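You operate a simulated robot arm through the tools that you are given. There is no shell and no other tool.

You run a simulated robot arm. Do the job below in one go: nothing can be reset, and whatever is moved stays where it is left.

JOB
Swap in the blue V block and clamp the yellow-band tube against it.
Fine: in the blue vise; wind it open just wide enough for block and tube, stand the teal V block on the bench next to the other V blocks, the wide tube upright in the groove and tight. Set down upright: teal v block.

It is judged by the outcome, as a careful person would: the job done as asked, and still so three seconds after it is handed in. It fails if anything else is knocked over, pushed out of place, dropped, spilled or broken.

ROBOT AND FRAMES
A 7-joint arm with a two-finger parallel gripper, fixed in place. Base frame: the origin is on the floor under the middle of its stand, x ahead of it, y to its left, z up. Units: m, degrees, N and s.
It reaches about 1.479 m from its shoulder. Its first joint turns from -166.0 to 166.0 degrees. Payload 4.4 kg.
The TCP is the grasp point between the finger pads, 0.023 m short of the fingertips. In the tool frame z runs along the fingers and y along their closing line. Largest opening 0.094 m; finger width 0.038, thickness 0.01; the body of the gripper, 0.054 by 0.096 m, starts 0.039 m behind the TCP.
Orientation is told as [roll, pitch, yaw] about the base's x, y, z axes, in that order, counted from this pose: with the fingers straight down and closing along the base's y, the tool's x points along the base's -x, its y along +y and its z along -z.

CONTROLS
- The arm moves only by the tool send_rows. Its argument "deltas" is one flat list of numbers, 7 for each row, row after row: the shift along the tool's x, y, z in m, then the turn, a rotation vector about the tool's x, y, z in degrees, then the finger opening in m, from 0 to 0.094. In form: [tx, ty, tz, wx, wy, wz, jaw, tx, ty, tz, wx, wy, wz, jaw, ...]. A call has 1 to 20 rows; each row shifts and turns the commanded pose from where the row before left it, along the tool's axes as they then stand. Rows are played at 5 a second. More than 0.05 m and 8.6 degrees between two rows, or a gripper value outside its range, and nothing of the call is played. Where a pose cannot be reached the arm comes as near as it can. A force on the tool above 40 N (or 10 N above the force at the start of the call, whichever is more), or a blocked arm, ends the call early, and 0.2 s more pass. Each finger travels about 0.072 m/s and halts on what it meets, pressing with about 44 N; the grip force reading is that of the motor and also rises with nothing between the fingers. The clock runs only during rows and for 0.2 s after the last one: add rows that do not move to give the fingers time. It gives the time, the measured TCP pose, the force on the tool (base axes), the opening and the grip force at its end, in the units of the frame above (readings bear some noise), with the torque about the TCP (base axes, N m) and any sound that the robot's microphone picked up, and new pictures: "show" is both (left out), scene, wrist or none.
- Cameras (640 x 400 px; columns grow to the right, rows downward): "scene" is fixed at [0.4008, 0.4992, 1.659]; the picture's right is [0.53, -0.85, 0.00], its down [-0.81, -0.51, -0.29] and it looks along [0.25, 0.15, -0.96] (base axes); focal length 348 px, centre (320, 200). "wrist" rides on the gripper at [0.086, 0.016, -0.074] in the tool frame; the picture's right is [-0.18, 0.98, 0.00], its down [-0.58, -0.11, -0.81] and it looks along [-0.79, -0.15, 0.59] (tool axes); focal length 243 px, centre (320, 200). There is no depth. A picture from a camera that has moved, and an enlarged one, comes with that camera's place and axes in the base frame and with its lens.
- enlarge(camera, box): a new picture of the part [left, top, right, bottom] of that camera's present view, enlarged. No time passes.
- close_job(): hands the job in; it is judged then, once.

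Nothing tells you positions but the pictures and the camera data. Unless the task says otherwise, let go and move clear before handing in.

The tools are called after "Emit:" as a command line: name --argument value ..., lists and objects as JSON in quotes. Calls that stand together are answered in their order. send_rows: Moves the arm, as the interface text tells. Its arguments: {"type":"object","properties":{"deltas":{"type":"array","items":{"type":"number"}},"show":{"type":"string","enum":["both","scene","wrist","none"]}},"required":["deltas"]} The other tools are called the same way: enlarge (camera, box) takes an enlarged picture of a part of a camera's view; close_job () hands the job in.

At the start:

```text
time: 0.0
eef_pos: [0.4359, 0.4424, 1.3152]
orientation: [-0.1, 0.0, 0.0]
contact_force: [0.0, -0.3, -0.3]
ft_torque: [0.0, -0.03, -0.01]
opening: 0.0939
gripper_force: 0.1
```

scene: 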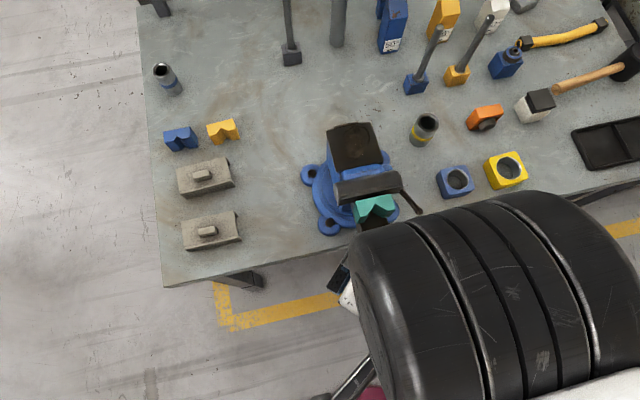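
wrist: 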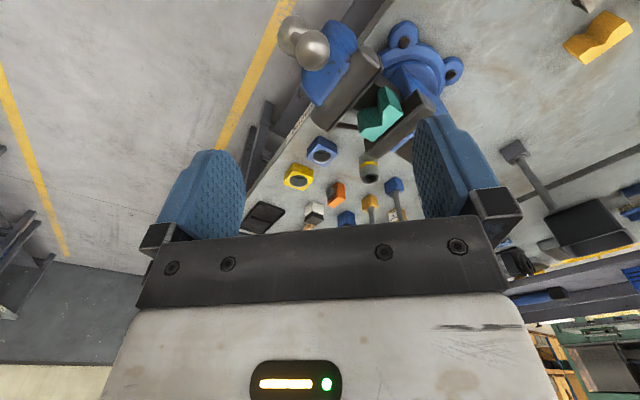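

I see a bench with a blue vise holding the teal V block, blue and yellow V blocks to its left, and two tubes with bands. I'll look closer before moving.

Emit:
enlarge --camera "scene" --box '[280, 100, 460, 260]'

Emit:
enlarge --camera "scene" --box '[140, 50, 300, 180]'

Emit:
enlarge --camera "scene" --box '[400, 60, 640, 220]'

Emit:
enlarge --camera "wrist" --box '[240, 0, 480, 230]'

```text
2.50 times, centred on (370, 180) of scene
camera zoom: at [0.4008, 0.4992, 1.659], right [0.53, -0.85, 0.0], down [-0.81, -0.51, -0.29], along [0.25, 0.15, -0.96], focal length 871 px, centre (195, 250)
```

zoom: 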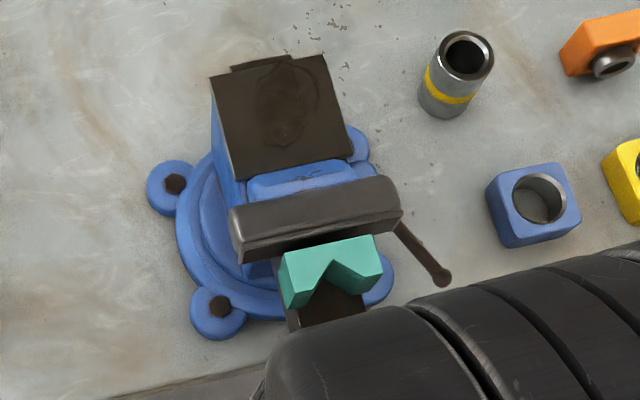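

```text
3.08 times, centred on (220, 115) of scene
camera zoom: at [0.4008, 0.4992, 1.659], right [0.53, -0.85, 0.0], down [-0.81, -0.51, -0.29], along [0.25, 0.15, -0.96], focal length 1072 px, centre (628, 462)
```

zoom: 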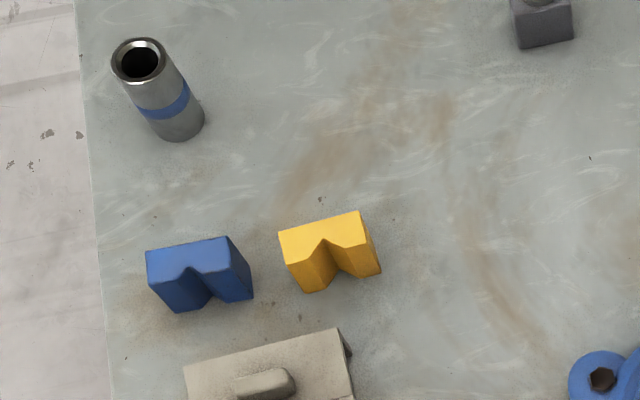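

```text
2.50 times, centred on (520, 140) of scene
camera zoom: at [0.4008, 0.4992, 1.659], right [0.53, -0.85, 0.0], down [-0.81, -0.51, -0.29], along [0.25, 0.15, -0.96], focal length 871 px, centre (-180, 350)
```

zoom: 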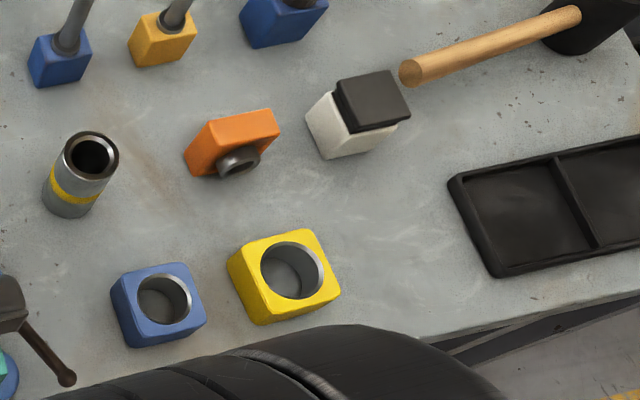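

```text
1.74 times, centred on (360, 115) of wrist
camera zoom: at [0.3487, 0.4583, 1.3904], right [0.18, 0.98, 0.0], down [0.58, -0.11, 0.81], along [0.79, -0.15, -0.59], focal length 422 px, centre (250, 348)
```

zoom: 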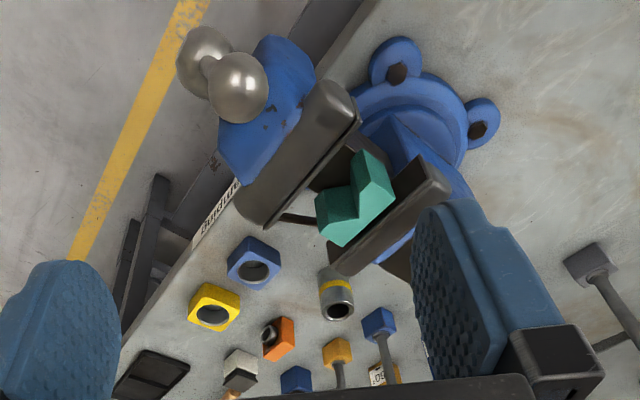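

The arm's link hides the near half of the vise. I'll move the gripper sideways to the right at its current height, over open space, to clear the view.

Emit:
send_rows --deltas '[0, -0.05, 0, 0, 0, 0, 0.094, 0, -0.05, 0, 0, 0, 0, 0.094, 0, -0.05, 0, 0, 0, 0, 0.094, 0, -0.05, 0, 0, 0, 0, 0.094, 0, -0.05, 0, 0, 0, 0, 0.094, 0, -0.05, 0, 0, 0, 0, 0.094, 0, -0.05, 0, 0, 0, 0, 0.094, 0, -0.05, 0, 0, 0, 0, 0.094]' --show "both"

```text
time: 1.8
eef_pos: [0.4342, 0.0411, 1.3144]
orientation: [0.0, 0.0, 0.0]
contact_force: [0.3, -0.5, -0.1]
ft_torque: [0.0, 0.0, -0.02]
opening: 0.0941
gripper_force: 0.0
camera wrist: at [0.3481, 0.0586, 1.3897], right [0.18, 0.98, 0.0], down [0.58, -0.11, 0.81], along [0.79, -0.15, -0.59], focal length 243 px, centre (320, 200)
```

scene: 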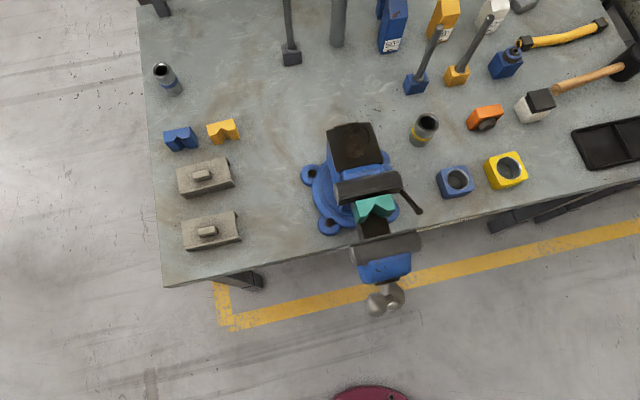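
wrist: 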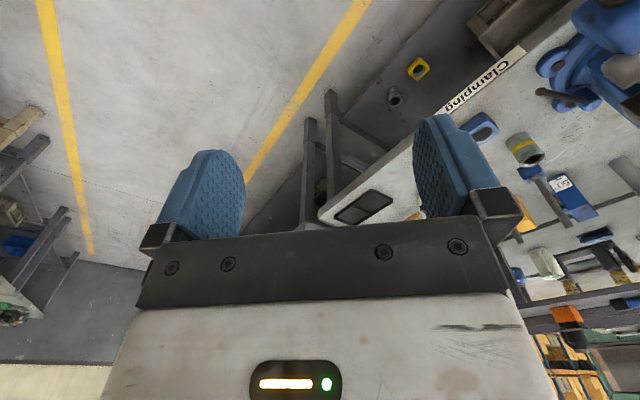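

Emit:
enlarge --camera "scene" --box '[290, 110, 450, 220]'

Emit:
enlarge --camera "scene" --box '[310, 180, 450, 330]'

```text
3.64 times, centred on (370, 165) of scene
camera zoom: at [0.4008, 0.4992, 1.659], right [0.53, -0.85, 0.0], down [-0.81, -0.51, -0.29], along [0.25, 0.15, -0.96], focal length 1267 px, centre (138, 327)
```

zoom: 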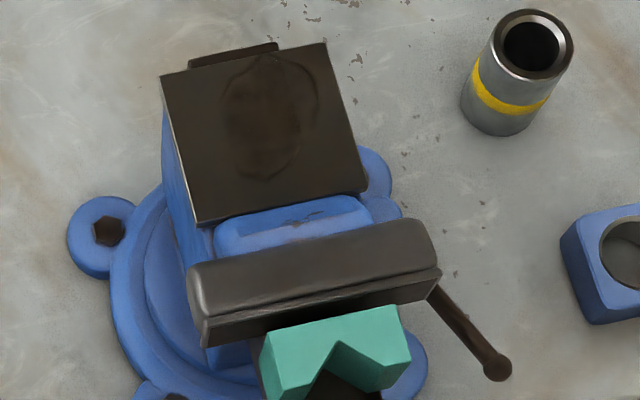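

```text
2.67 times, centred on (380, 255) of scene
camera zoom: at [0.4008, 0.4992, 1.659], right [0.53, -0.85, 0.0], down [-0.81, -0.51, -0.29], along [0.25, 0.15, -0.96], focal length 929 px, centre (160, 53)
```

zoom: 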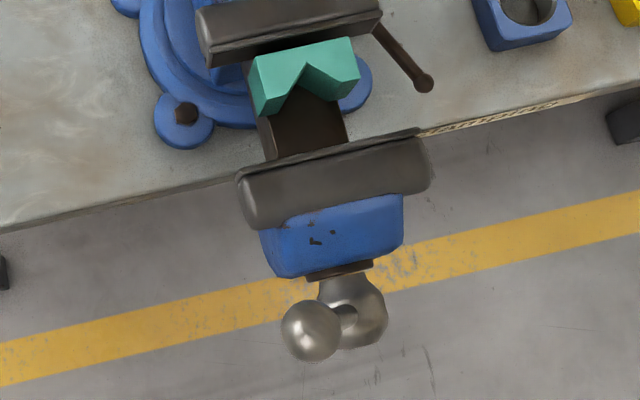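

The vise now stands clear: it is turned about 45° with its near (moving) jaw and ball-ended handle toward me. The teal block rests against the fixed jaw with open space in front of it. I'll bring the wrist camera round to look along the vise axis from above.

Emit:
send_rows --deltas '[-0.01075, 0.0474, 0.0, 0, 0, 0, 0.094, -0.01075, 0.0474, 0.0, 0, 0, 0, 0.094, -0.01075, 0.0474, 0.0, 0, 0, 0, 0.094, -0.01075, 0.0474, 0.0, 0, 0, 0, 0.094, -0.01075, 0.0474, 0.0, 0, 0, 0, 0.094, -0.01075, 0.0474, 0.0, 0, 0, 0, 0.094, -0.01075, 0.0474, 0.0, 0, 0, 0, 0.094, -0.01075, 0.0474, 0.0, 0, 0, 0, 0.094, 0, 0, 0, 0, 0, -7.5, 0.094, 0, 0, 0, 0, 0, -7.5, 0.094, 0, 0, 0, 0, 0, -7.5, 0.094, 0, 0, 0, 0, 0, -7.5, 0.094, 0, 0, 0, 0, 0, -7.5, 0.094, 0, 0, 0, 0, 0, -7.5, 0.094]' --show "both"

```text
time: 4.8
eef_pos: [0.5214, 0.4215, 1.3148]
orientation: [0.0, 0.0, 45.1]
contact_force: [-0.4, -0.2, 0.4]
ft_torque: [0.02, 0.0, -0.03]
opening: 0.0941
gripper_force: 0.0
camera wrist: at [0.449, 0.3714, 1.3906], right [-0.57, 0.82, 0.0], down [0.49, 0.33, 0.81], along [0.66, 0.46, -0.59], focal length 243 px, centre (320, 200)
```

scene: 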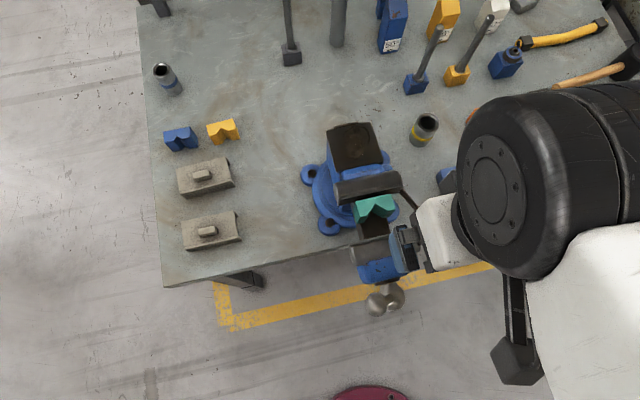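
wrist: 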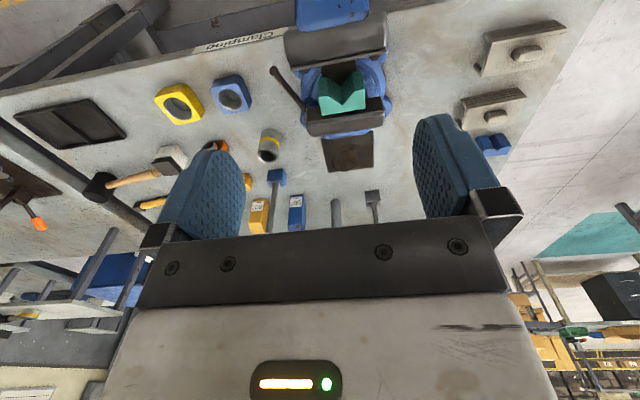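

Emit:
enlarge --camera "wrist" --box '[260, 0, 420, 180]'

Emit:
enlarge --camera "wrist" --box '[430, 0, 560, 180]'

```text
2.22 times, centred on (340, 90) of wrist
camera zoom: at [0.449, 0.3714, 1.3906], right [-0.57, 0.82, 0.0], down [0.49, 0.33, 0.81], along [0.66, 0.46, -0.59], focal length 539 px, centre (276, 444)
```

zoom: 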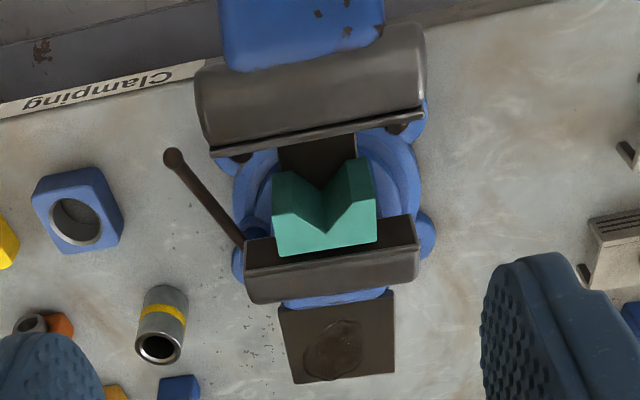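

```text
2.22 times, centred on (495, 90) of wrist
camera zoom: at [0.449, 0.3714, 1.3906], right [-0.57, 0.82, 0.0], down [0.49, 0.33, 0.81], along [0.66, 0.46, -0.59], focal length 539 px, centre (-69, 444)
```

zoom: 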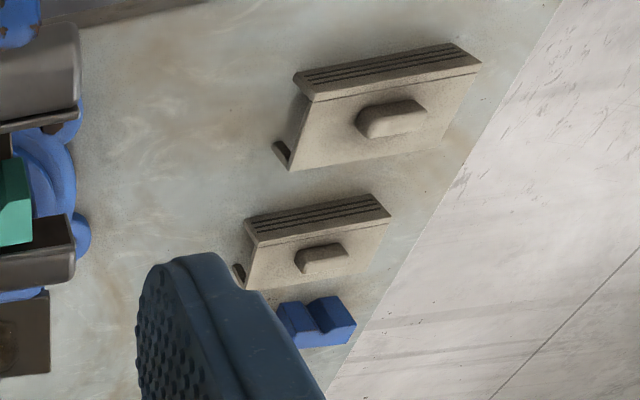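

Emit:
enlarge --camera "scene" --box '[340, 180, 410, 240]'

Emit:
enlarge --camera "wrist" --box '[300, 50, 400, 130]'

Emit:
enlarge --camera "scene" --box '[150, 115, 250, 165]'

Emit:
enlarge --camera "scene" --box '[395, 100, 455, 160]'

```text
6.67 times, centred on (375, 210) of scene
camera zoom: at [0.4008, 0.4992, 1.659], right [0.53, -0.85, 0.0], down [-0.81, -0.51, -0.29], along [0.25, 0.15, -0.96], focal length 2322 px, centre (-47, 133)
```

zoom: 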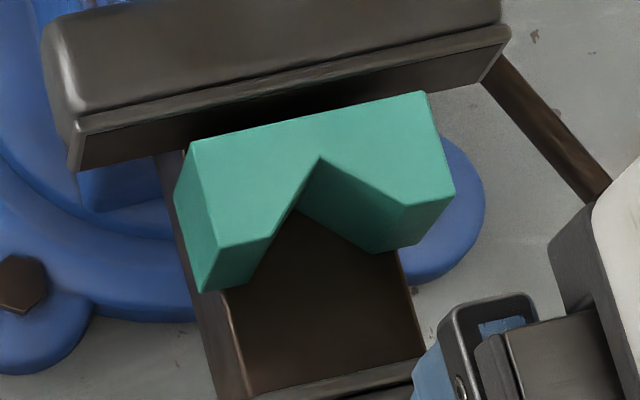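

```text
5.00 times, centred on (350, 90) of wrist
camera zoom: at [0.449, 0.3714, 1.3906], right [-0.57, 0.82, 0.0], down [0.49, 0.33, 0.81], along [0.66, 0.46, -0.59], focal length 1213 px, centre (170, 750)
```

zoom: 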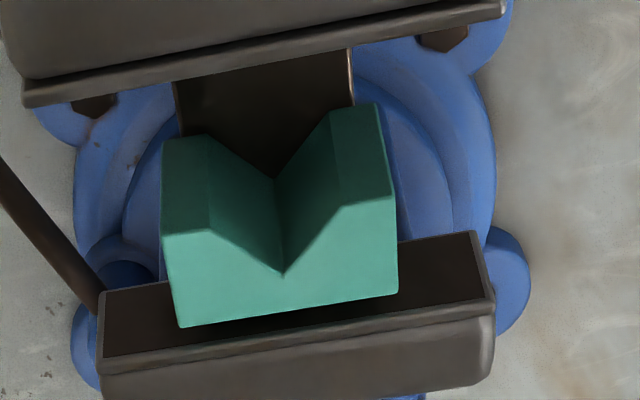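

```text
6.40 times, centred on (200, 140) of scene
camera zoom: at [0.4008, 0.4992, 1.659], right [0.53, -0.85, 0.0], down [-0.81, -0.51, -0.29], along [0.25, 0.15, -0.96], focal length 2229 px, centre (1088, 584)
```

zoom: 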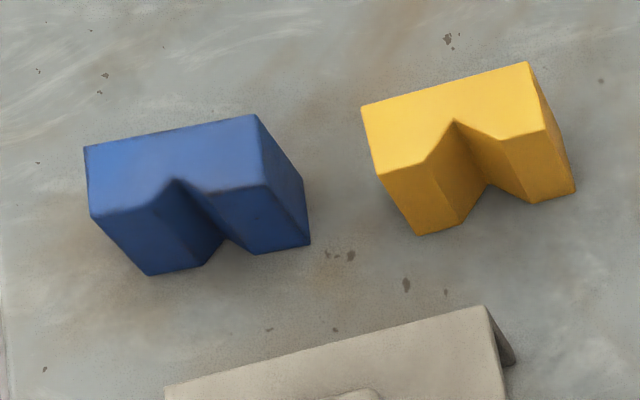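

```text
6.67 times, centred on (425, 130) of scene
camera zoom: at [0.4008, 0.4992, 1.659], right [0.53, -0.85, 0.0], down [-0.81, -0.51, -0.29], along [0.25, 0.15, -0.96], focal length 2322 px, centre (-380, 667)
```

zoom: 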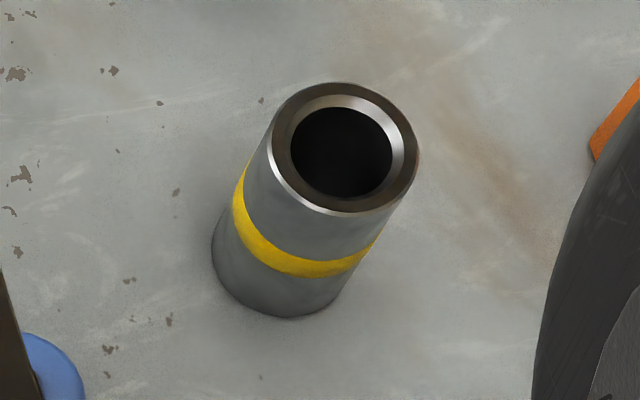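

The teal block's top sits at about z 1.085 near [0.59, 0.505], with the block roughly 63 mm wide and 28 mm deep. The jaws run along about [0.70, -0.71]. I'll back off toward the robot to see the handle and the jaw gap together.

Emit:
send_rows --deltas '[0.0425, 0, 0, 0, 0, 0, 0.094, 0.0425, 0, 0, 0, 0, 0, 0.094, 0.0425, 0, 0, 0, 0, 0, 0.094, 0.0425, 0, 0, 0, 0, 0, 0.094]' --show "both"

```text
time: 5.8
eef_pos: [0.4006, 0.3011, 1.314]
orientation: [0.0, 0.1, 45.0]
contact_force: [0.0, -0.5, -0.2]
ft_torque: [0.05, 0.04, -0.04]
opening: 0.0939
gripper_force: 0.0
camera wrist: at [0.3283, 0.2514, 1.3901], right [-0.56, 0.83, 0.0], down [0.49, 0.33, 0.81], along [0.66, 0.45, -0.59], focal length 243 px, centre (320, 200)
```

scene: 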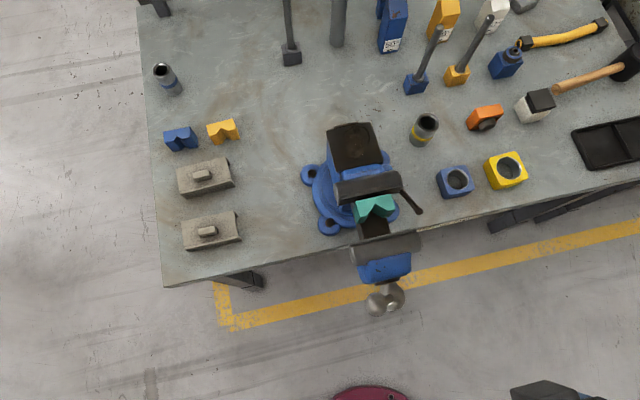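
wrist: 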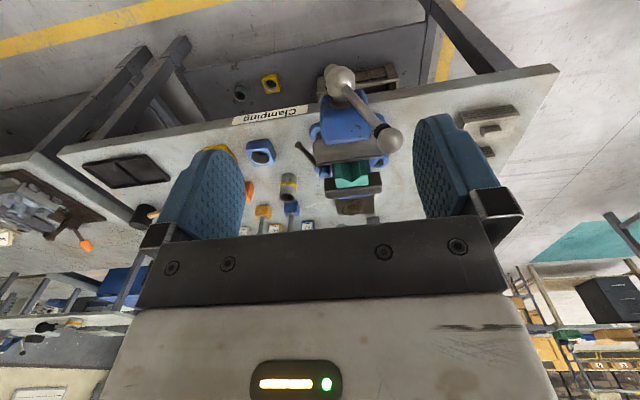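

Emit:
enlarge --camera "wrist" --box '[290, 50, 430, 220]'

Emit:
enlarge --camera "scene" --box '[340, 220, 430, 330]'

```text
2.35 times, centred on (360, 135) of wrist
camera zoom: at [0.3283, 0.2514, 1.3901], right [-0.56, 0.83, 0.0], down [0.49, 0.33, 0.81], along [0.66, 0.45, -0.59], focal length 571 px, centre (226, 353)
```

zoom: 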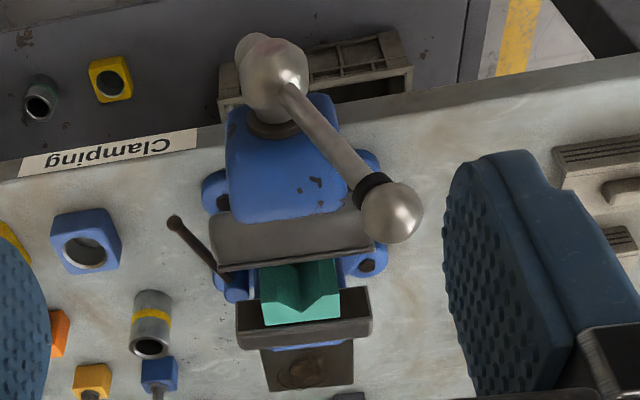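

```text
3.64 times, centred on (385, 275) of scene
camera zoom: at [0.4008, 0.4992, 1.659], right [0.53, -0.85, 0.0], down [-0.81, -0.51, -0.29], along [0.25, 0.15, -0.96], focal length 1267 px, centre (84, -73)
```

zoom: 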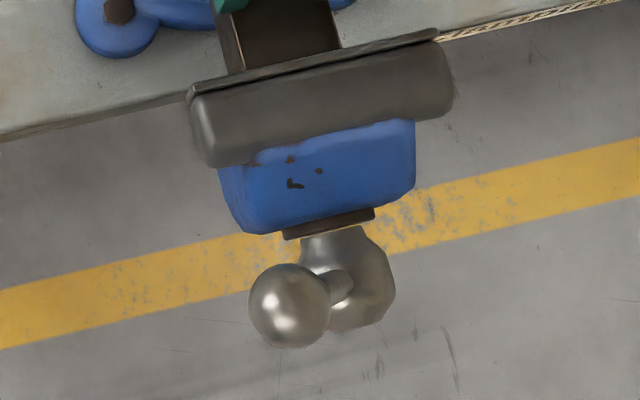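

The handle is a crank with one ball-ended arm about 0.16 m long. The ball is at about [0.443, 0.434, 1.156] and the hub at about [0.482, 0.396, 1.00]. I'll move above the jaws for a steep close-up of the gap and the teal block.

Emit:
send_rows --deltas '[-0.0432, 0.0021, 0.0, 0, 0, 0, 0.094, -0.0432, 0.0021, 0.0, 0, 0, 0, 0.094, -0.0432, 0.0021, 0.0147, 0, 0, 0, 0.094, -0.0432, 0.0021, 0.0147, 0, 0, 0, 0.094, -0.0432, 0.0021, 0.02, 0, 0, 0, 0.094, -0.0432, 0.0021, 0.02, 0, 0, 0, 0.094, 0, 0, 0.02, 0, 0, 0, 0.094]' --show "both"

Emit:
enlarge --camera "wrist" --box '[240, 0, 440, 140]'

```text
time: 7.4
eef_pos: [0.5756, 0.493, 1.2256]
orientation: [0.0, 0.0, 45.0]
contact_force: [0.8, 0.0, 0.4]
ft_torque: [0.01, 0.02, -0.01]
opening: 0.094
gripper_force: 0.1
camera wrist: at [0.5028, 0.4437, 1.3015], right [-0.56, 0.83, 0.0], down [0.49, 0.33, 0.81], along [0.67, 0.46, -0.59], focal length 243 px, centre (320, 200)
```

scene: 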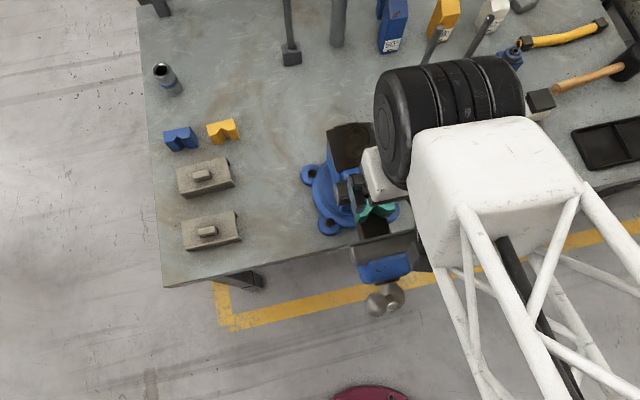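
wrist: 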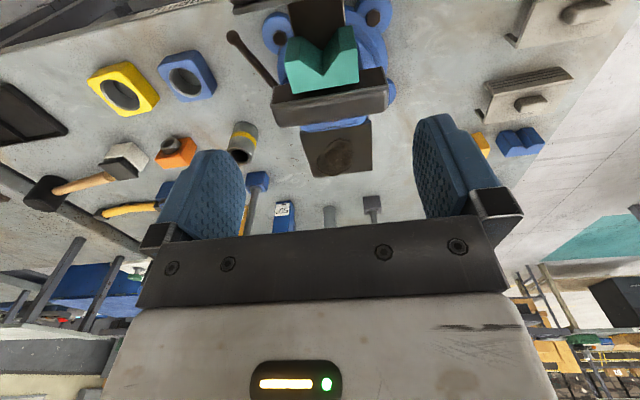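

```text
2.86 times, centred on (340, 70) of wrist
camera zoom: at [0.5028, 0.4437, 1.3015], right [-0.56, 0.83, 0.0], down [0.49, 0.33, 0.81], along [0.67, 0.46, -0.59], focal length 693 px, centre (263, 571)
```

zoom: 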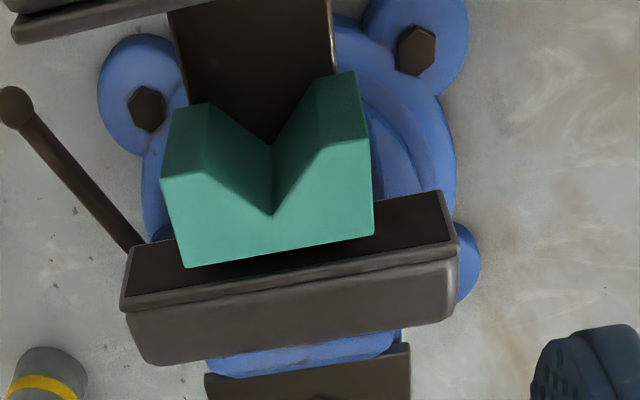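

The vise geometry is now clear. In the axial direction the fixed jaw face is at 0.801 and the moving jaw face at 0.722, so the opening is about 80 mm. The teal block stands centred and free on the slide, about 12 mm from the fixed jaw. I'll lower the open gripper over it and check alignment.

Emit:
send_rows --deltas '[-0.0062, -0.0002, 0.035, 0, 0, 0, 0.094, -0.0062, -0.0002, 0.035, 0, 0, 0, 0.094, -0.006, -0.0002, 0.035, 0, 0, 0, 0.094, 0, 0, 0.02, 0, 0, 0, 0.094]' --show "both"

Emit:
enlarge --camera "scene" --box '[310, 160, 430, 240]'

```text
time: 8.4
eef_pos: [0.5897, 0.5048, 1.0997]
orientation: [0.0, 0.0, 45.0]
contact_force: [0.6, -0.2, 0.5]
ft_torque: [-0.03, 0.01, 0.02]
opening: 0.094
gripper_force: 0.1
camera wrist: at [0.5163, 0.4561, 1.1759], right [-0.56, 0.83, 0.0], down [0.49, 0.33, 0.81], along [0.67, 0.46, -0.59], focal length 243 px, centre (320, 200)
```

scene: 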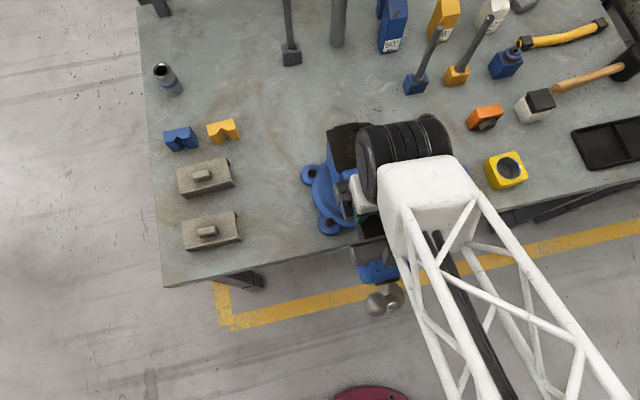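
wrist: 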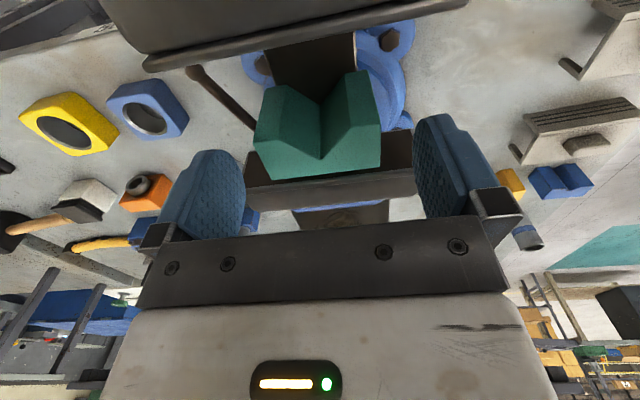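

```text
5.00 times, centred on (370, 200) of scene
camera zoom: at [0.4008, 0.4992, 1.659], right [0.53, -0.85, 0.0], down [-0.81, -0.51, -0.29], along [0.25, 0.15, -0.96], focal length 1742 px, centre (70, 200)
```

zoom: 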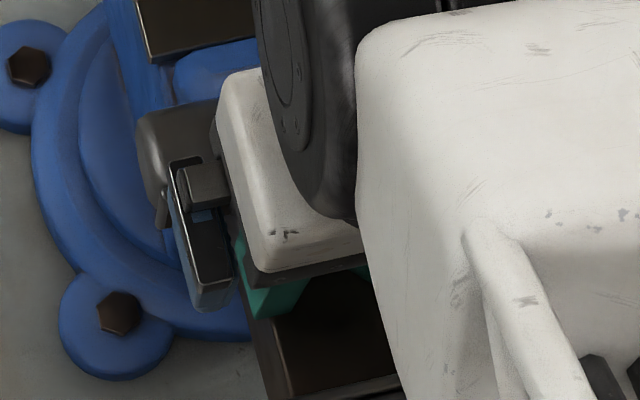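

The block is centred between the fingers. I'll lower to mid-height of the block and close.

Emit:
send_rows --deltas '[0, 0, 0.014, 0, 0, 0, 0.094, 0, 0, 0.014, 0, 0, 0, 0.094, 0, 0, 0, 0, 0, 0, 0.094, 0, 0, 0, 0, 0, 0, 0.075, 0, 0, 0, 0, 0, 0, 0.06, 0, 0, 0, 0, 0, 0, 0.055, 0, 0, 0, 0, 0, 0, 0.055]' --show "both"

```text
time: 10.0
eef_pos: [0.5901, 0.5049, 1.0724]
orientation: [0.0, -0.1, 45.0]
contact_force: [0.8, -1.1, 0.2]
ft_torque: [0.05, 0.06, -0.05]
opening: 0.0638
gripper_force: 44.0
camera wrist: at [0.5164, 0.456, 1.1477], right [-0.56, 0.83, 0.0], down [0.49, 0.33, 0.81], along [0.67, 0.46, -0.59], focal length 243 px, centre (320, 200)
```

scene: 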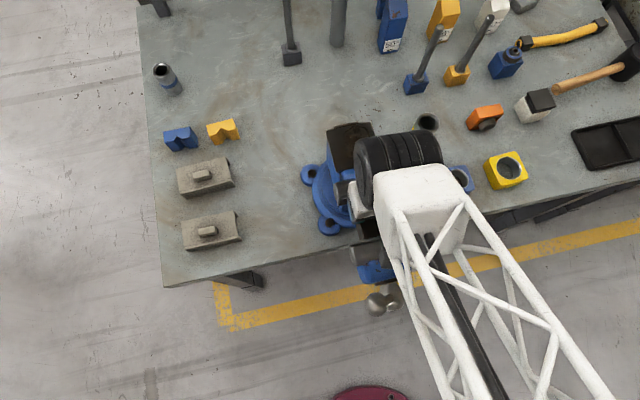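
wrist: 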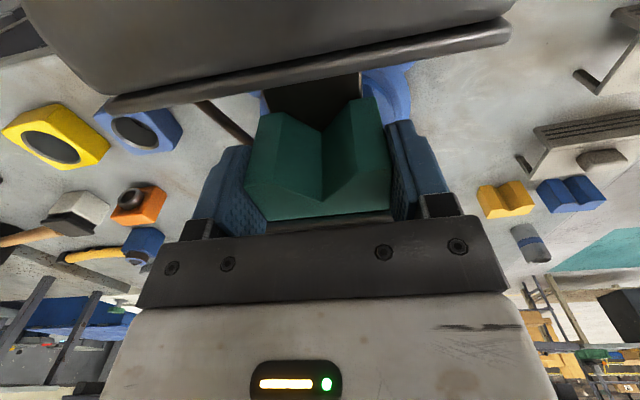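

The teal block is gripped (64 mm wide, 44 N). I'll lift it straight out of the vise.

Emit:
send_rows --deltas '[0, 0, -0.01, 0, 0, 0, 0.055, 0, 0, -0.02, 0, 0, 0, 0.055, 0, 0, -0.03, 0, 0, 0, 0.055, 0, 0, -0.04, 0, 0, 0, 0.055, 0, 0, -0.04, 0, 0, 0, 0.055, 0, 0, -0.03, 0, 0, 0, 0.055]' --show "both"

Emit:
enlarge --camera "wrist" --box '[400, 60, 640, 210]'

```text
time: 11.4
eef_pos: [0.5891, 0.5065, 1.2422]
orientation: [0.0, 0.1, 45.0]
contact_force: [0.3, -0.2, -6.3]
ft_torque: [-0.05, 0.03, 0.02]
opening: 0.0636
gripper_force: 43.7
camera wrist: at [0.5166, 0.4571, 1.3182], right [-0.56, 0.83, 0.0], down [0.49, 0.33, 0.81], along [0.66, 0.45, -0.59], focal length 243 px, centre (320, 200)
```

scene: 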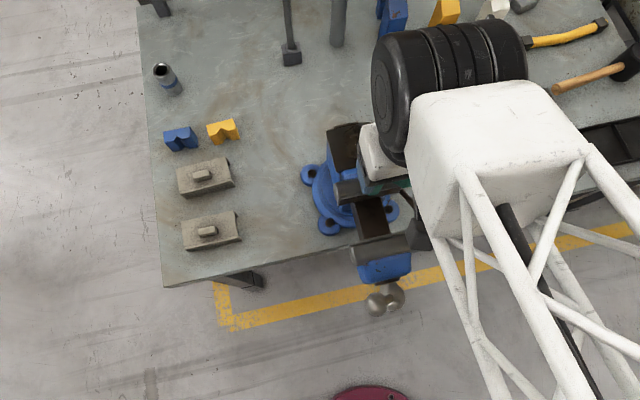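
wrist: 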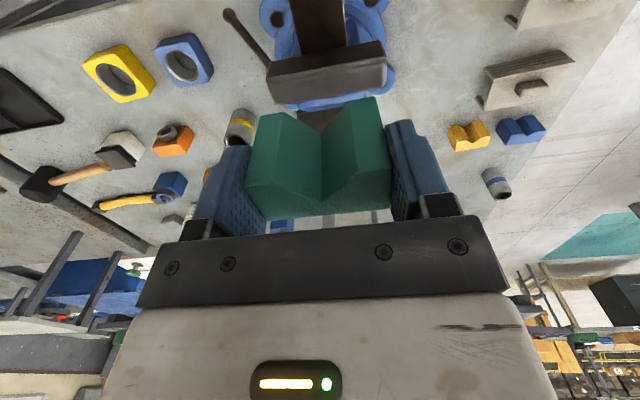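

```text
2.67 times, centred on (520, 135) of wrist
camera zoom: at [0.5166, 0.4571, 1.3182], right [-0.56, 0.83, 0.0], down [0.49, 0.33, 0.81], along [0.66, 0.45, -0.59], focal length 647 px, centre (-213, 373)
```

zoom: 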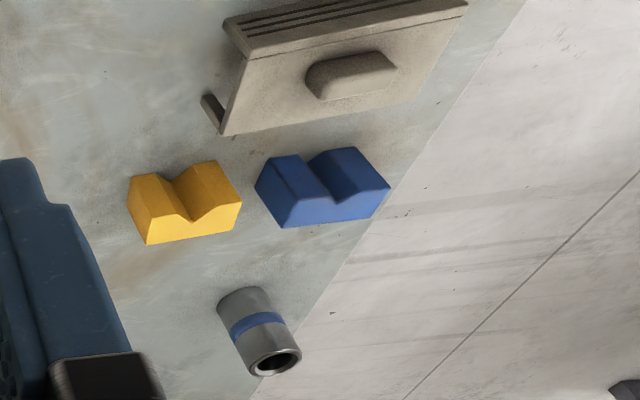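

The teal block is out. I'll carry it at height over to the bench spot just right of the yellow V block, about [0.70, 0.83], keeping the same orientation as the others.

Emit:
send_rows --deltas '[-0.0386, 0.0189, 0, 0, 0, 0, 0.055, -0.0386, 0.0189, 0, 0, 0, 0, 0.055, -0.0386, 0.0189, 0, 0, 0, 0, 0.055, -0.0386, 0.0189, 0, 0, 0, 0, 0.055, -0.0386, 0.0189, 0, 0, 0, 0, 0.055, -0.0386, 0.0189, 0, 0, 0, 0, 0.055, -0.0386, 0.0189, 0, 0, 0, 0, 0.055, -0.0386, 0.0189, 0, 0, 0, 0, 0.055, 0, 0, 0.04, 0, 0, 0, 0.055, 0, 0, 0.04, 0, 0, 0, 0.055]' --show "both"

Emit:
enlarge --camera "wrist" --box '[400, 0, 640, 200]'

Emit:
enlarge --camera "scene" --box '[150, 80, 330, 180]'

```text
time: 13.6
eef_pos: [0.7026, 0.831, 1.163]
orientation: [0.0, -0.1, 44.9]
contact_force: [0.2, 0.0, -5.0]
ft_torque: [0.0, 0.02, 0.02]
opening: 0.0637
gripper_force: 43.9
camera wrist: at [0.6286, 0.781, 1.2387], right [-0.56, 0.83, 0.0], down [0.49, 0.33, 0.81], along [0.67, 0.46, -0.59], focal length 243 px, centre (320, 200)
```

scene: 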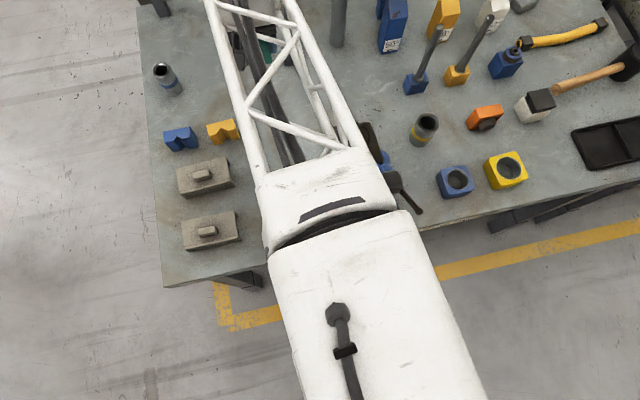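
wrist: 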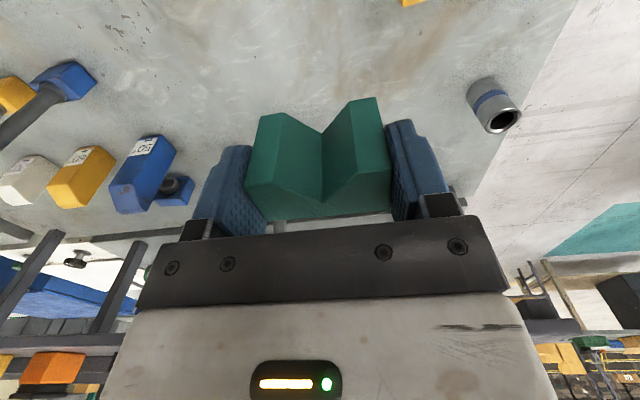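

```text
2.00 times, centred on (520, 100) of wrist
camera zoom: at [0.6286, 0.781, 1.2387], right [-0.56, 0.83, 0.0], down [0.49, 0.33, 0.81], along [0.67, 0.46, -0.59], focal length 485 px, centre (-80, 400)
```

zoom: 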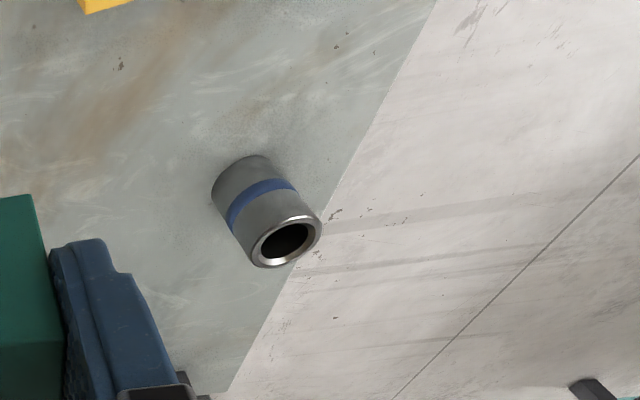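

```text
3.56 times, centred on (240, 130) of scene
camera zoom: at [0.4008, 0.4992, 1.659], right [0.53, -0.85, 0.0], down [-0.81, -0.51, -0.29], along [0.25, 0.15, -0.96], focal length 1238 px, centre (604, 449)
```

zoom: 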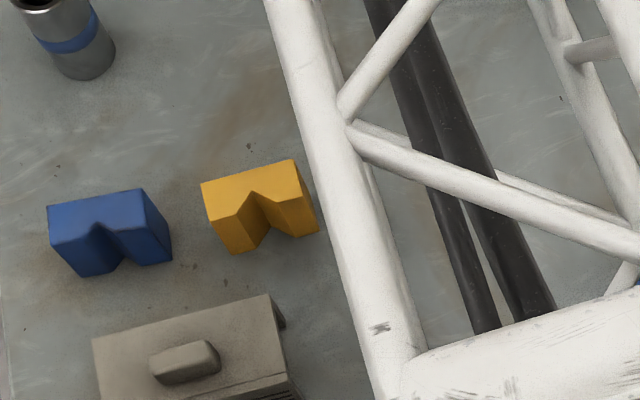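

Yellow's top corner triangulates to z ≈ 0.925, so the bench is near 0.88. The spot is clear and in line with the row, so I'll descend to just above the bench.

Emit:
send_rows --deltas '[0, 0, 0.045, 0, 0, 0, 0.055, 0, 0, 0.045, 0, 0, 0, 0.055, 0, 0, 0.045, 0, 0, 0, 0.055, 0, 0, 0.04, 0, 0, 0, 0.055, 0, 0, 0.03, 0, 0, 0, 0.055, 0, 0, 0.015, 0, 0, 0, 0.055]' --show "both"

```text
time: 15.0
eef_pos: [0.7016, 0.8308, 0.9411]
orientation: [0.0, 0.0, 45.0]
contact_force: [0.2, 0.0, -6.8]
ft_torque: [-0.05, 0.0, 0.0]
opening: 0.0635
gripper_force: 44.2
camera wrist: at [0.6283, 0.7812, 1.017], right [-0.56, 0.83, 0.0], down [0.49, 0.33, 0.81], along [0.67, 0.46, -0.59], focal length 243 px, centre (320, 200)
```

scene: 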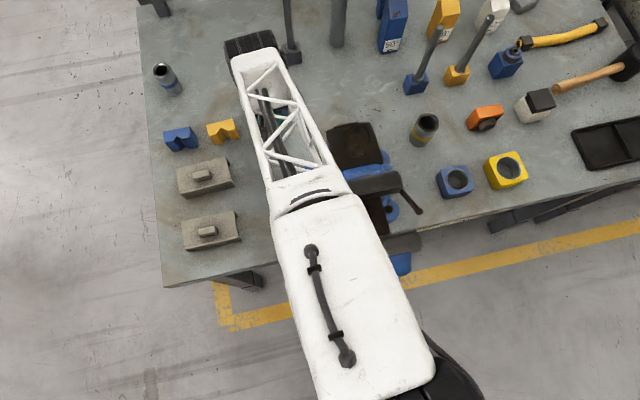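
wrist: 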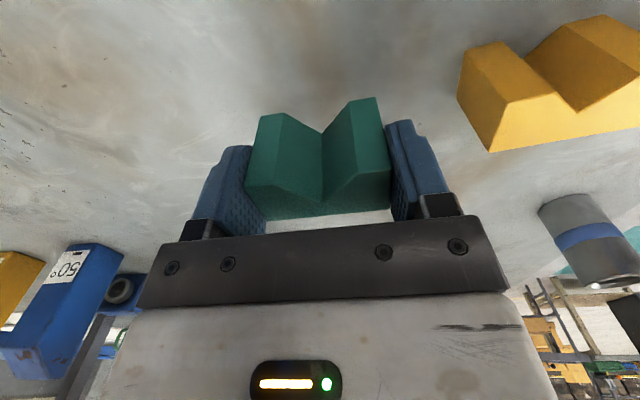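

Emit:
send_rows --deltas '[0, 0, 0.005, 0, 0, 0, 0.055, 0, 0, 0.005, 0, 0, 0, 0.055, 0, 0, 0.005, 0, 0, 0, 0.055, 0, 0, 0.005, 0, 0, 0, 0.055]' --show "none"

Emit:
send_rows --deltas '[0, 0, 0.003, 0, 0, 0, 0.055, 0, 0, 0.003, 0, 0, 0, 0.055]' --show "wrist"

```text
time: 16.0
eef_pos: [0.7007, 0.8309, 0.9217]
orientation: [0.0, 0.0, 45.1]
contact_force: [0.1, -0.1, -6.9]
ft_torque: [0.0, 0.02, -0.02]
opening: 0.0637
gripper_force: 44.1
```

```text
time: 16.6
eef_pos: [0.7011, 0.8302, 0.9154]
orientation: [0.1, 0.0, 45.0]
contact_force: [0.2, 0.5, -5.5]
ft_torque: [-0.01, 0.03, 0.01]
opening: 0.0639
gripper_force: 44.3
camera wrist: at [0.6283, 0.7812, 0.9916], right [-0.56, 0.83, 0.0], down [0.49, 0.33, 0.81], along [0.67, 0.46, -0.59], focal length 243 px, centre (320, 200)
```

wrist: 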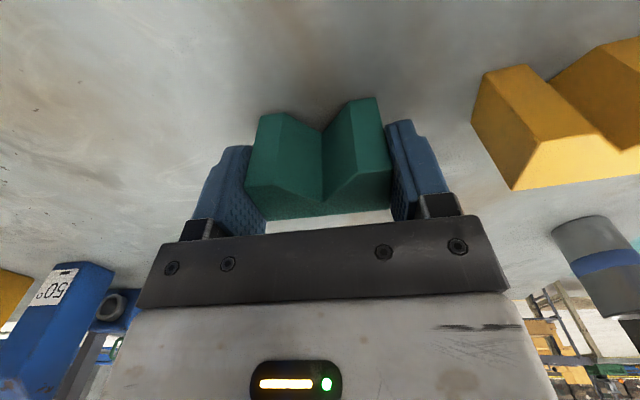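

Emit:
send_rows --deltas '[0, 0, 0.003, 0, 0, 0, 0.055, 0, 0, 0.003, 0, 0, 0, 0.055]' --show "none"

Emit:
send_rows --deltas '[0, 0, 0.002, 0, 0, 0, 0.055, 0, 0, 0.002, 0, 0, 0, 0.055]' --show "wrist"

```text
time: 17.2
eef_pos: [0.702, 0.8316, 0.9151]
orientation: [0.1, -0.2, 44.9]
contact_force: [-4.1, -8.7, 23.4]
ft_torque: [-0.65, 0.52, 0.02]
opening: 0.0638
gripper_force: 43.9
```

```text
time: 17.7
eef_pos: [0.7018, 0.8333, 0.9135]
orientation: [0.0, -0.4, 44.9]
contact_force: [0.5, -0.1, 3.1]
ft_torque: [0.09, 0.24, -0.02]
opening: 0.0639
gripper_force: 44.2
stopped in row 2: the force on the tool passed its limit at 42 N (the readings are from after the stop); the commanded pose is now the measured one
camera wrist: at [0.6287, 0.7823, 0.9884], right [-0.56, 0.83, 0.0], down [0.48, 0.33, 0.81], along [0.67, 0.46, -0.59], focal length 243 px, centre (320, 200)
```

wrist: 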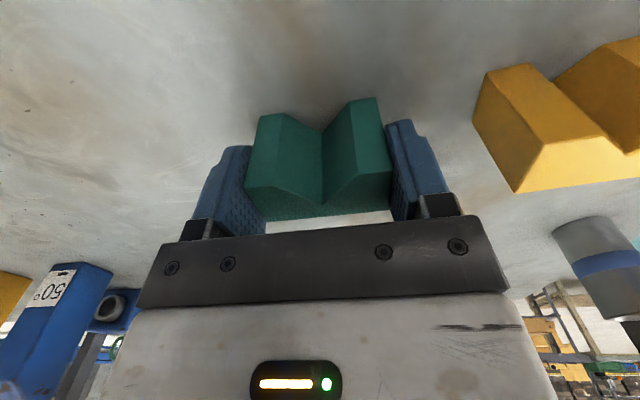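

The teal block rests on the bench (contact at TCP z 0.914). I'll open the fingers a little and rise.

Emit:
send_rows --deltas '[0, 0, 0, 0, 0, 0, 0.066, 0, 0, 0, 0, 0, 0, 0.072, 0, 0, 0, 0, 0, 0, 0.078, 0, 0, 0, 0, 0, 0, 0.08, 0, 0, -0.02, 0, 0, 0, 0.08, 0, 0, -0.03, 0, 0, 0, 0.08, 0, 0, -0.04, 0, 0, 0, 0.08, 0, 0, -0.04, 0, 0, 0, 0.08, 0, 0, -0.04, 0, 0, 0, 0.08]' --show "both"

Emit:
enlarge --camera "wrist" --box '[240, 0, 640, 200]'

```text
time: 19.7
eef_pos: [0.7025, 0.8306, 1.0828]
orientation: [0.0, -0.2, 45.0]
contact_force: [-0.4, 0.3, -1.1]
ft_torque: [0.0, 0.01, -0.02]
opening: 0.0801
gripper_force: 0.1
camera wrist: at [0.6283, 0.7802, 1.1568], right [-0.56, 0.83, 0.0], down [0.49, 0.33, 0.81], along [0.67, 0.46, -0.59], focal length 243 px, centre (320, 200)
```

scene: 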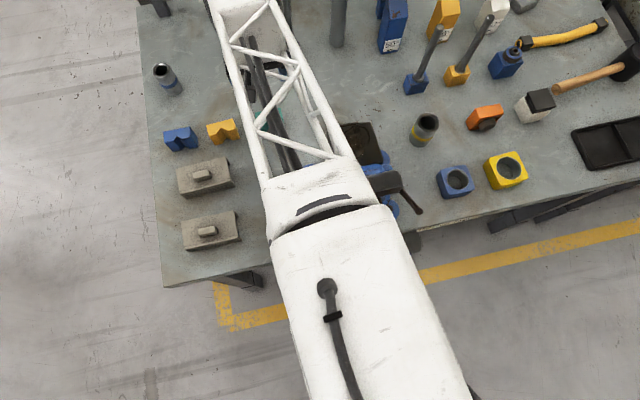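
wrist: 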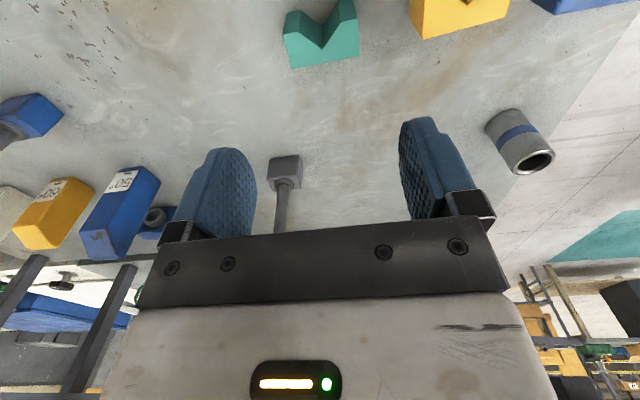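

```text
1.60 times, centred on (440, 100) of wrist
camera zoom: at [0.6283, 0.7802, 1.1568], right [-0.56, 0.83, 0.0], down [0.49, 0.33, 0.81], along [0.67, 0.46, -0.59], focal length 388 px, centre (128, 360)
```

zoom: 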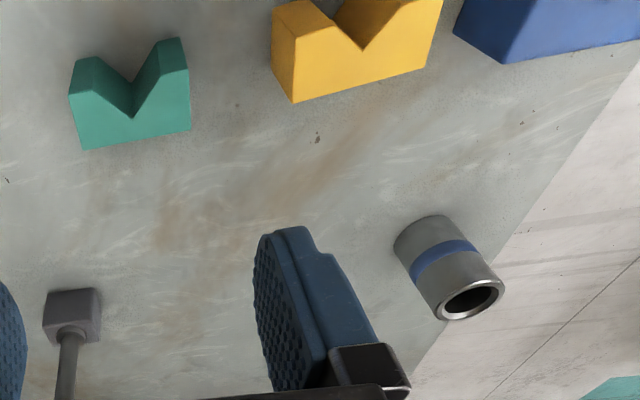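

Teal stands upright in line with the yellow block. Next I'll move over the blue V block to measure it.

Emit:
send_rows --deltas '[0, 0.0435, 0, 0, 0, 0, 0.09, 0, 0.0435, 0, 0, 0, 0, 0.09, 0, 0.0435, 0, 0, 0, 0, 0.09, 0, 0.0435, 0, 0, 0, 0, 0.09, 0, 0.0435, 0, 0, 0, 0, 0.09]' --show "both"

Emit:
enlarge --camera "wrist" --box '[240, 0, 440, 140]'

Emit:
enlarge --camera "scene" --box '[220, 90, 320, 150]'

```text
time: 20.9
eef_pos: [0.549, 0.9844, 1.0822]
orientation: [0.1, -0.4, 44.8]
contact_force: [-0.1, 0.7, 0.4]
ft_torque: [0.0, -0.01, 0.04]
opening: 0.09
gripper_force: 0.0
camera wrist: at [0.4752, 0.9353, 1.1576], right [-0.56, 0.83, 0.0], down [0.49, 0.33, 0.81], along [0.67, 0.46, -0.59], focal length 243 px, centre (320, 200)
```

scene: 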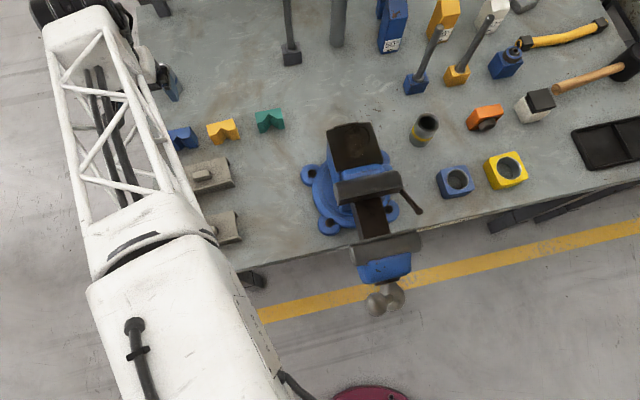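
wrist: 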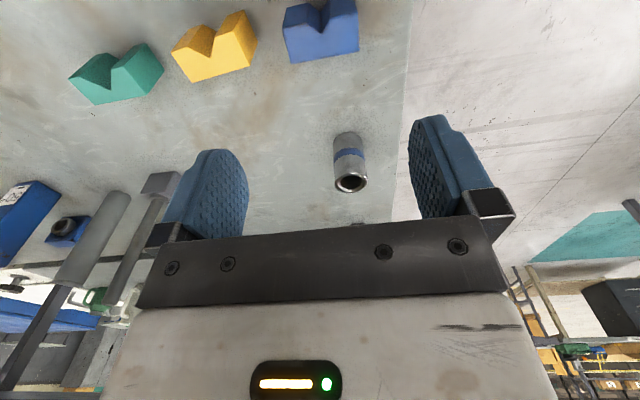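

```text
2.86 times, centred on (340, 70) of wrist
camera zoom: at [0.4752, 0.9353, 1.1576], right [-0.56, 0.83, 0.0], down [0.49, 0.33, 0.81], along [0.67, 0.46, -0.59], focal length 693 px, centre (263, 571)
```

zoom: 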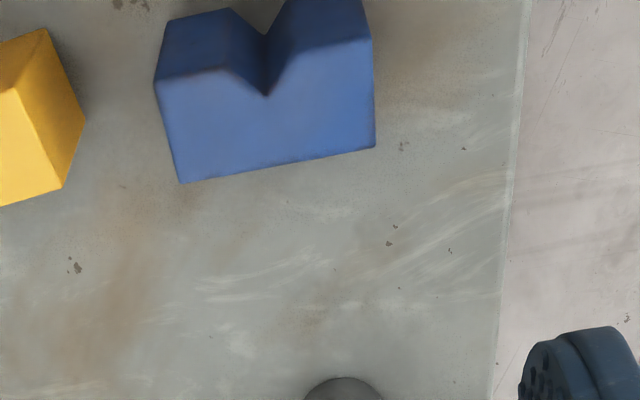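

```text
6.40 times, centred on (270, 120) of scene
camera zoom: at [0.4008, 0.4992, 1.659], right [0.53, -0.85, 0.0], down [-0.81, -0.51, -0.29], along [0.25, 0.15, -0.96], focal length 2229 px, centre (640, 712)
```

zoom: 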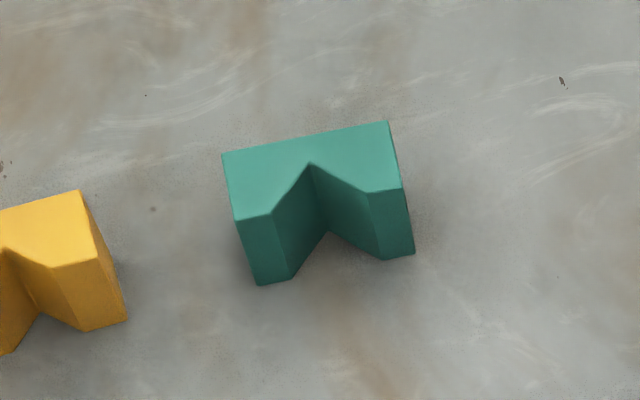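

The blue block sits with its back edge from [0.537, 1.020] to [0.581, 0.975]. It is about 64 mm wide and 31 mm deep, with a shallow groove. Block plus wide tube needs about 81 mm and the vise is open about 80 mm, so I'll wind the empty vise open first. I'm moving above the crank ball.

Emit:
send_rows --deltas '[0, 0, -0.0425, 0, 0, 0, 0.09, 0, 0, -0.0425, 0, 0, 0, 0.09, 0, 0, -0.0425, 0, 0, 0, 0.09, 0, 0, -0.0425, 0, 0, 0, 0.09, 0.0387, -0.0262, 0, 0, 0, 0, 0.09, 0.0387, -0.0262, 0, 0, 0, 0, 0.09, 0.0387, -0.0262, 0, 0, 0, 0, 0.09, 0.0387, -0.0262, 0, 0, 0, 0, 0.09, 0.0387, -0.0262, 0, 0, 0, 0, 0.09, 0.0387, -0.0262, 0, 0, 0, 0, 0.09, 0.0387, -0.0262, 0, 0, 0, 0, 0.09, 0.0387, -0.0262, 0, 0, 0, 0, 0.09, 0.0387, -0.0262, 0, 0, 0, 0, 0.09, 0.0387, -0.0262, 0, 0, 0, 0, 0.09, 0.0387, -0.0262, 0, 0, 0, 0, 0.09, 0.0387, -0.0262, 0, 0, 0, 0, 0.09]' --show "none"

Emit:
send_rows --deltas '[0, 0, 0, 0, 0, 8.2, 0.09, 0, 0, 0, 0, 0, 8.2, 0.09, 0, 0, 0, 0, 0, 8.2, 0.09, 0, 0, 0, 0, 0, 8.2, 0.09, 0, 0, 0, 0, 0, 8.2, 0.09, 0, 0, 0, 0, 0, 8.2, 0.09, 0, 0, 0, 0, 0, 8.2, 0.09, 0, 0, 0, 0, 0, 8.2, 0.09, 0, 0, 0, 0, 0, 8.2, 0.09, 0, 0, 0, 0, 0, 8.2, 0.09, 0, 0, 0, 0, 0, 8.0, 0.09]' --show "both"

```text
time: 24.3
eef_pos: [0.4413, 0.434, 1.2514]
orientation: [0.0, -0.3, 45.0]
contact_force: [-0.3, -0.5, -0.5]
ft_torque: [0.02, -0.02, 0.0]
opening: 0.0898
gripper_force: 0.1
```

```text
time: 26.7
eef_pos: [0.4408, 0.4336, 1.25]
orientation: [0.3, -0.1, -45.1]
contact_force: [0.0, 0.6, 1.4]
ft_torque: [0.0, 0.0, 0.01]
opening: 0.0897
gripper_force: 0.1
camera wrist: at [0.3906, 0.5062, 1.3259], right [0.83, 0.56, 0.01], down [0.33, -0.49, 0.81], along [0.46, -0.66, -0.59], focal length 243 px, centre (320, 200)
```

scene: 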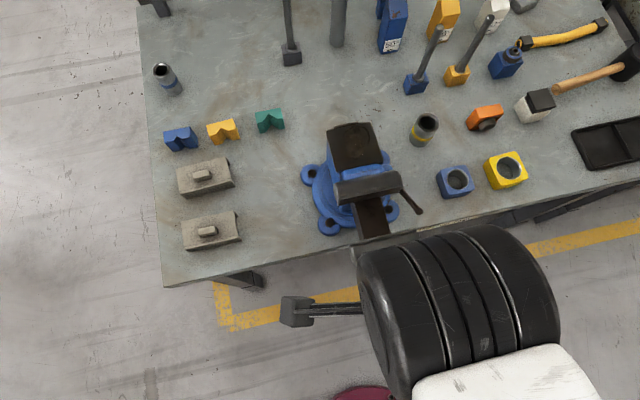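
wrist: 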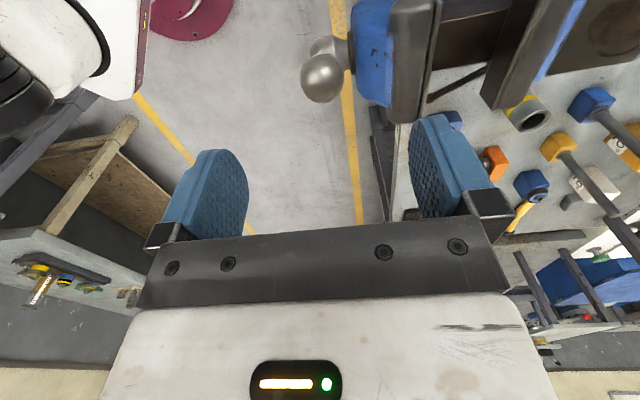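

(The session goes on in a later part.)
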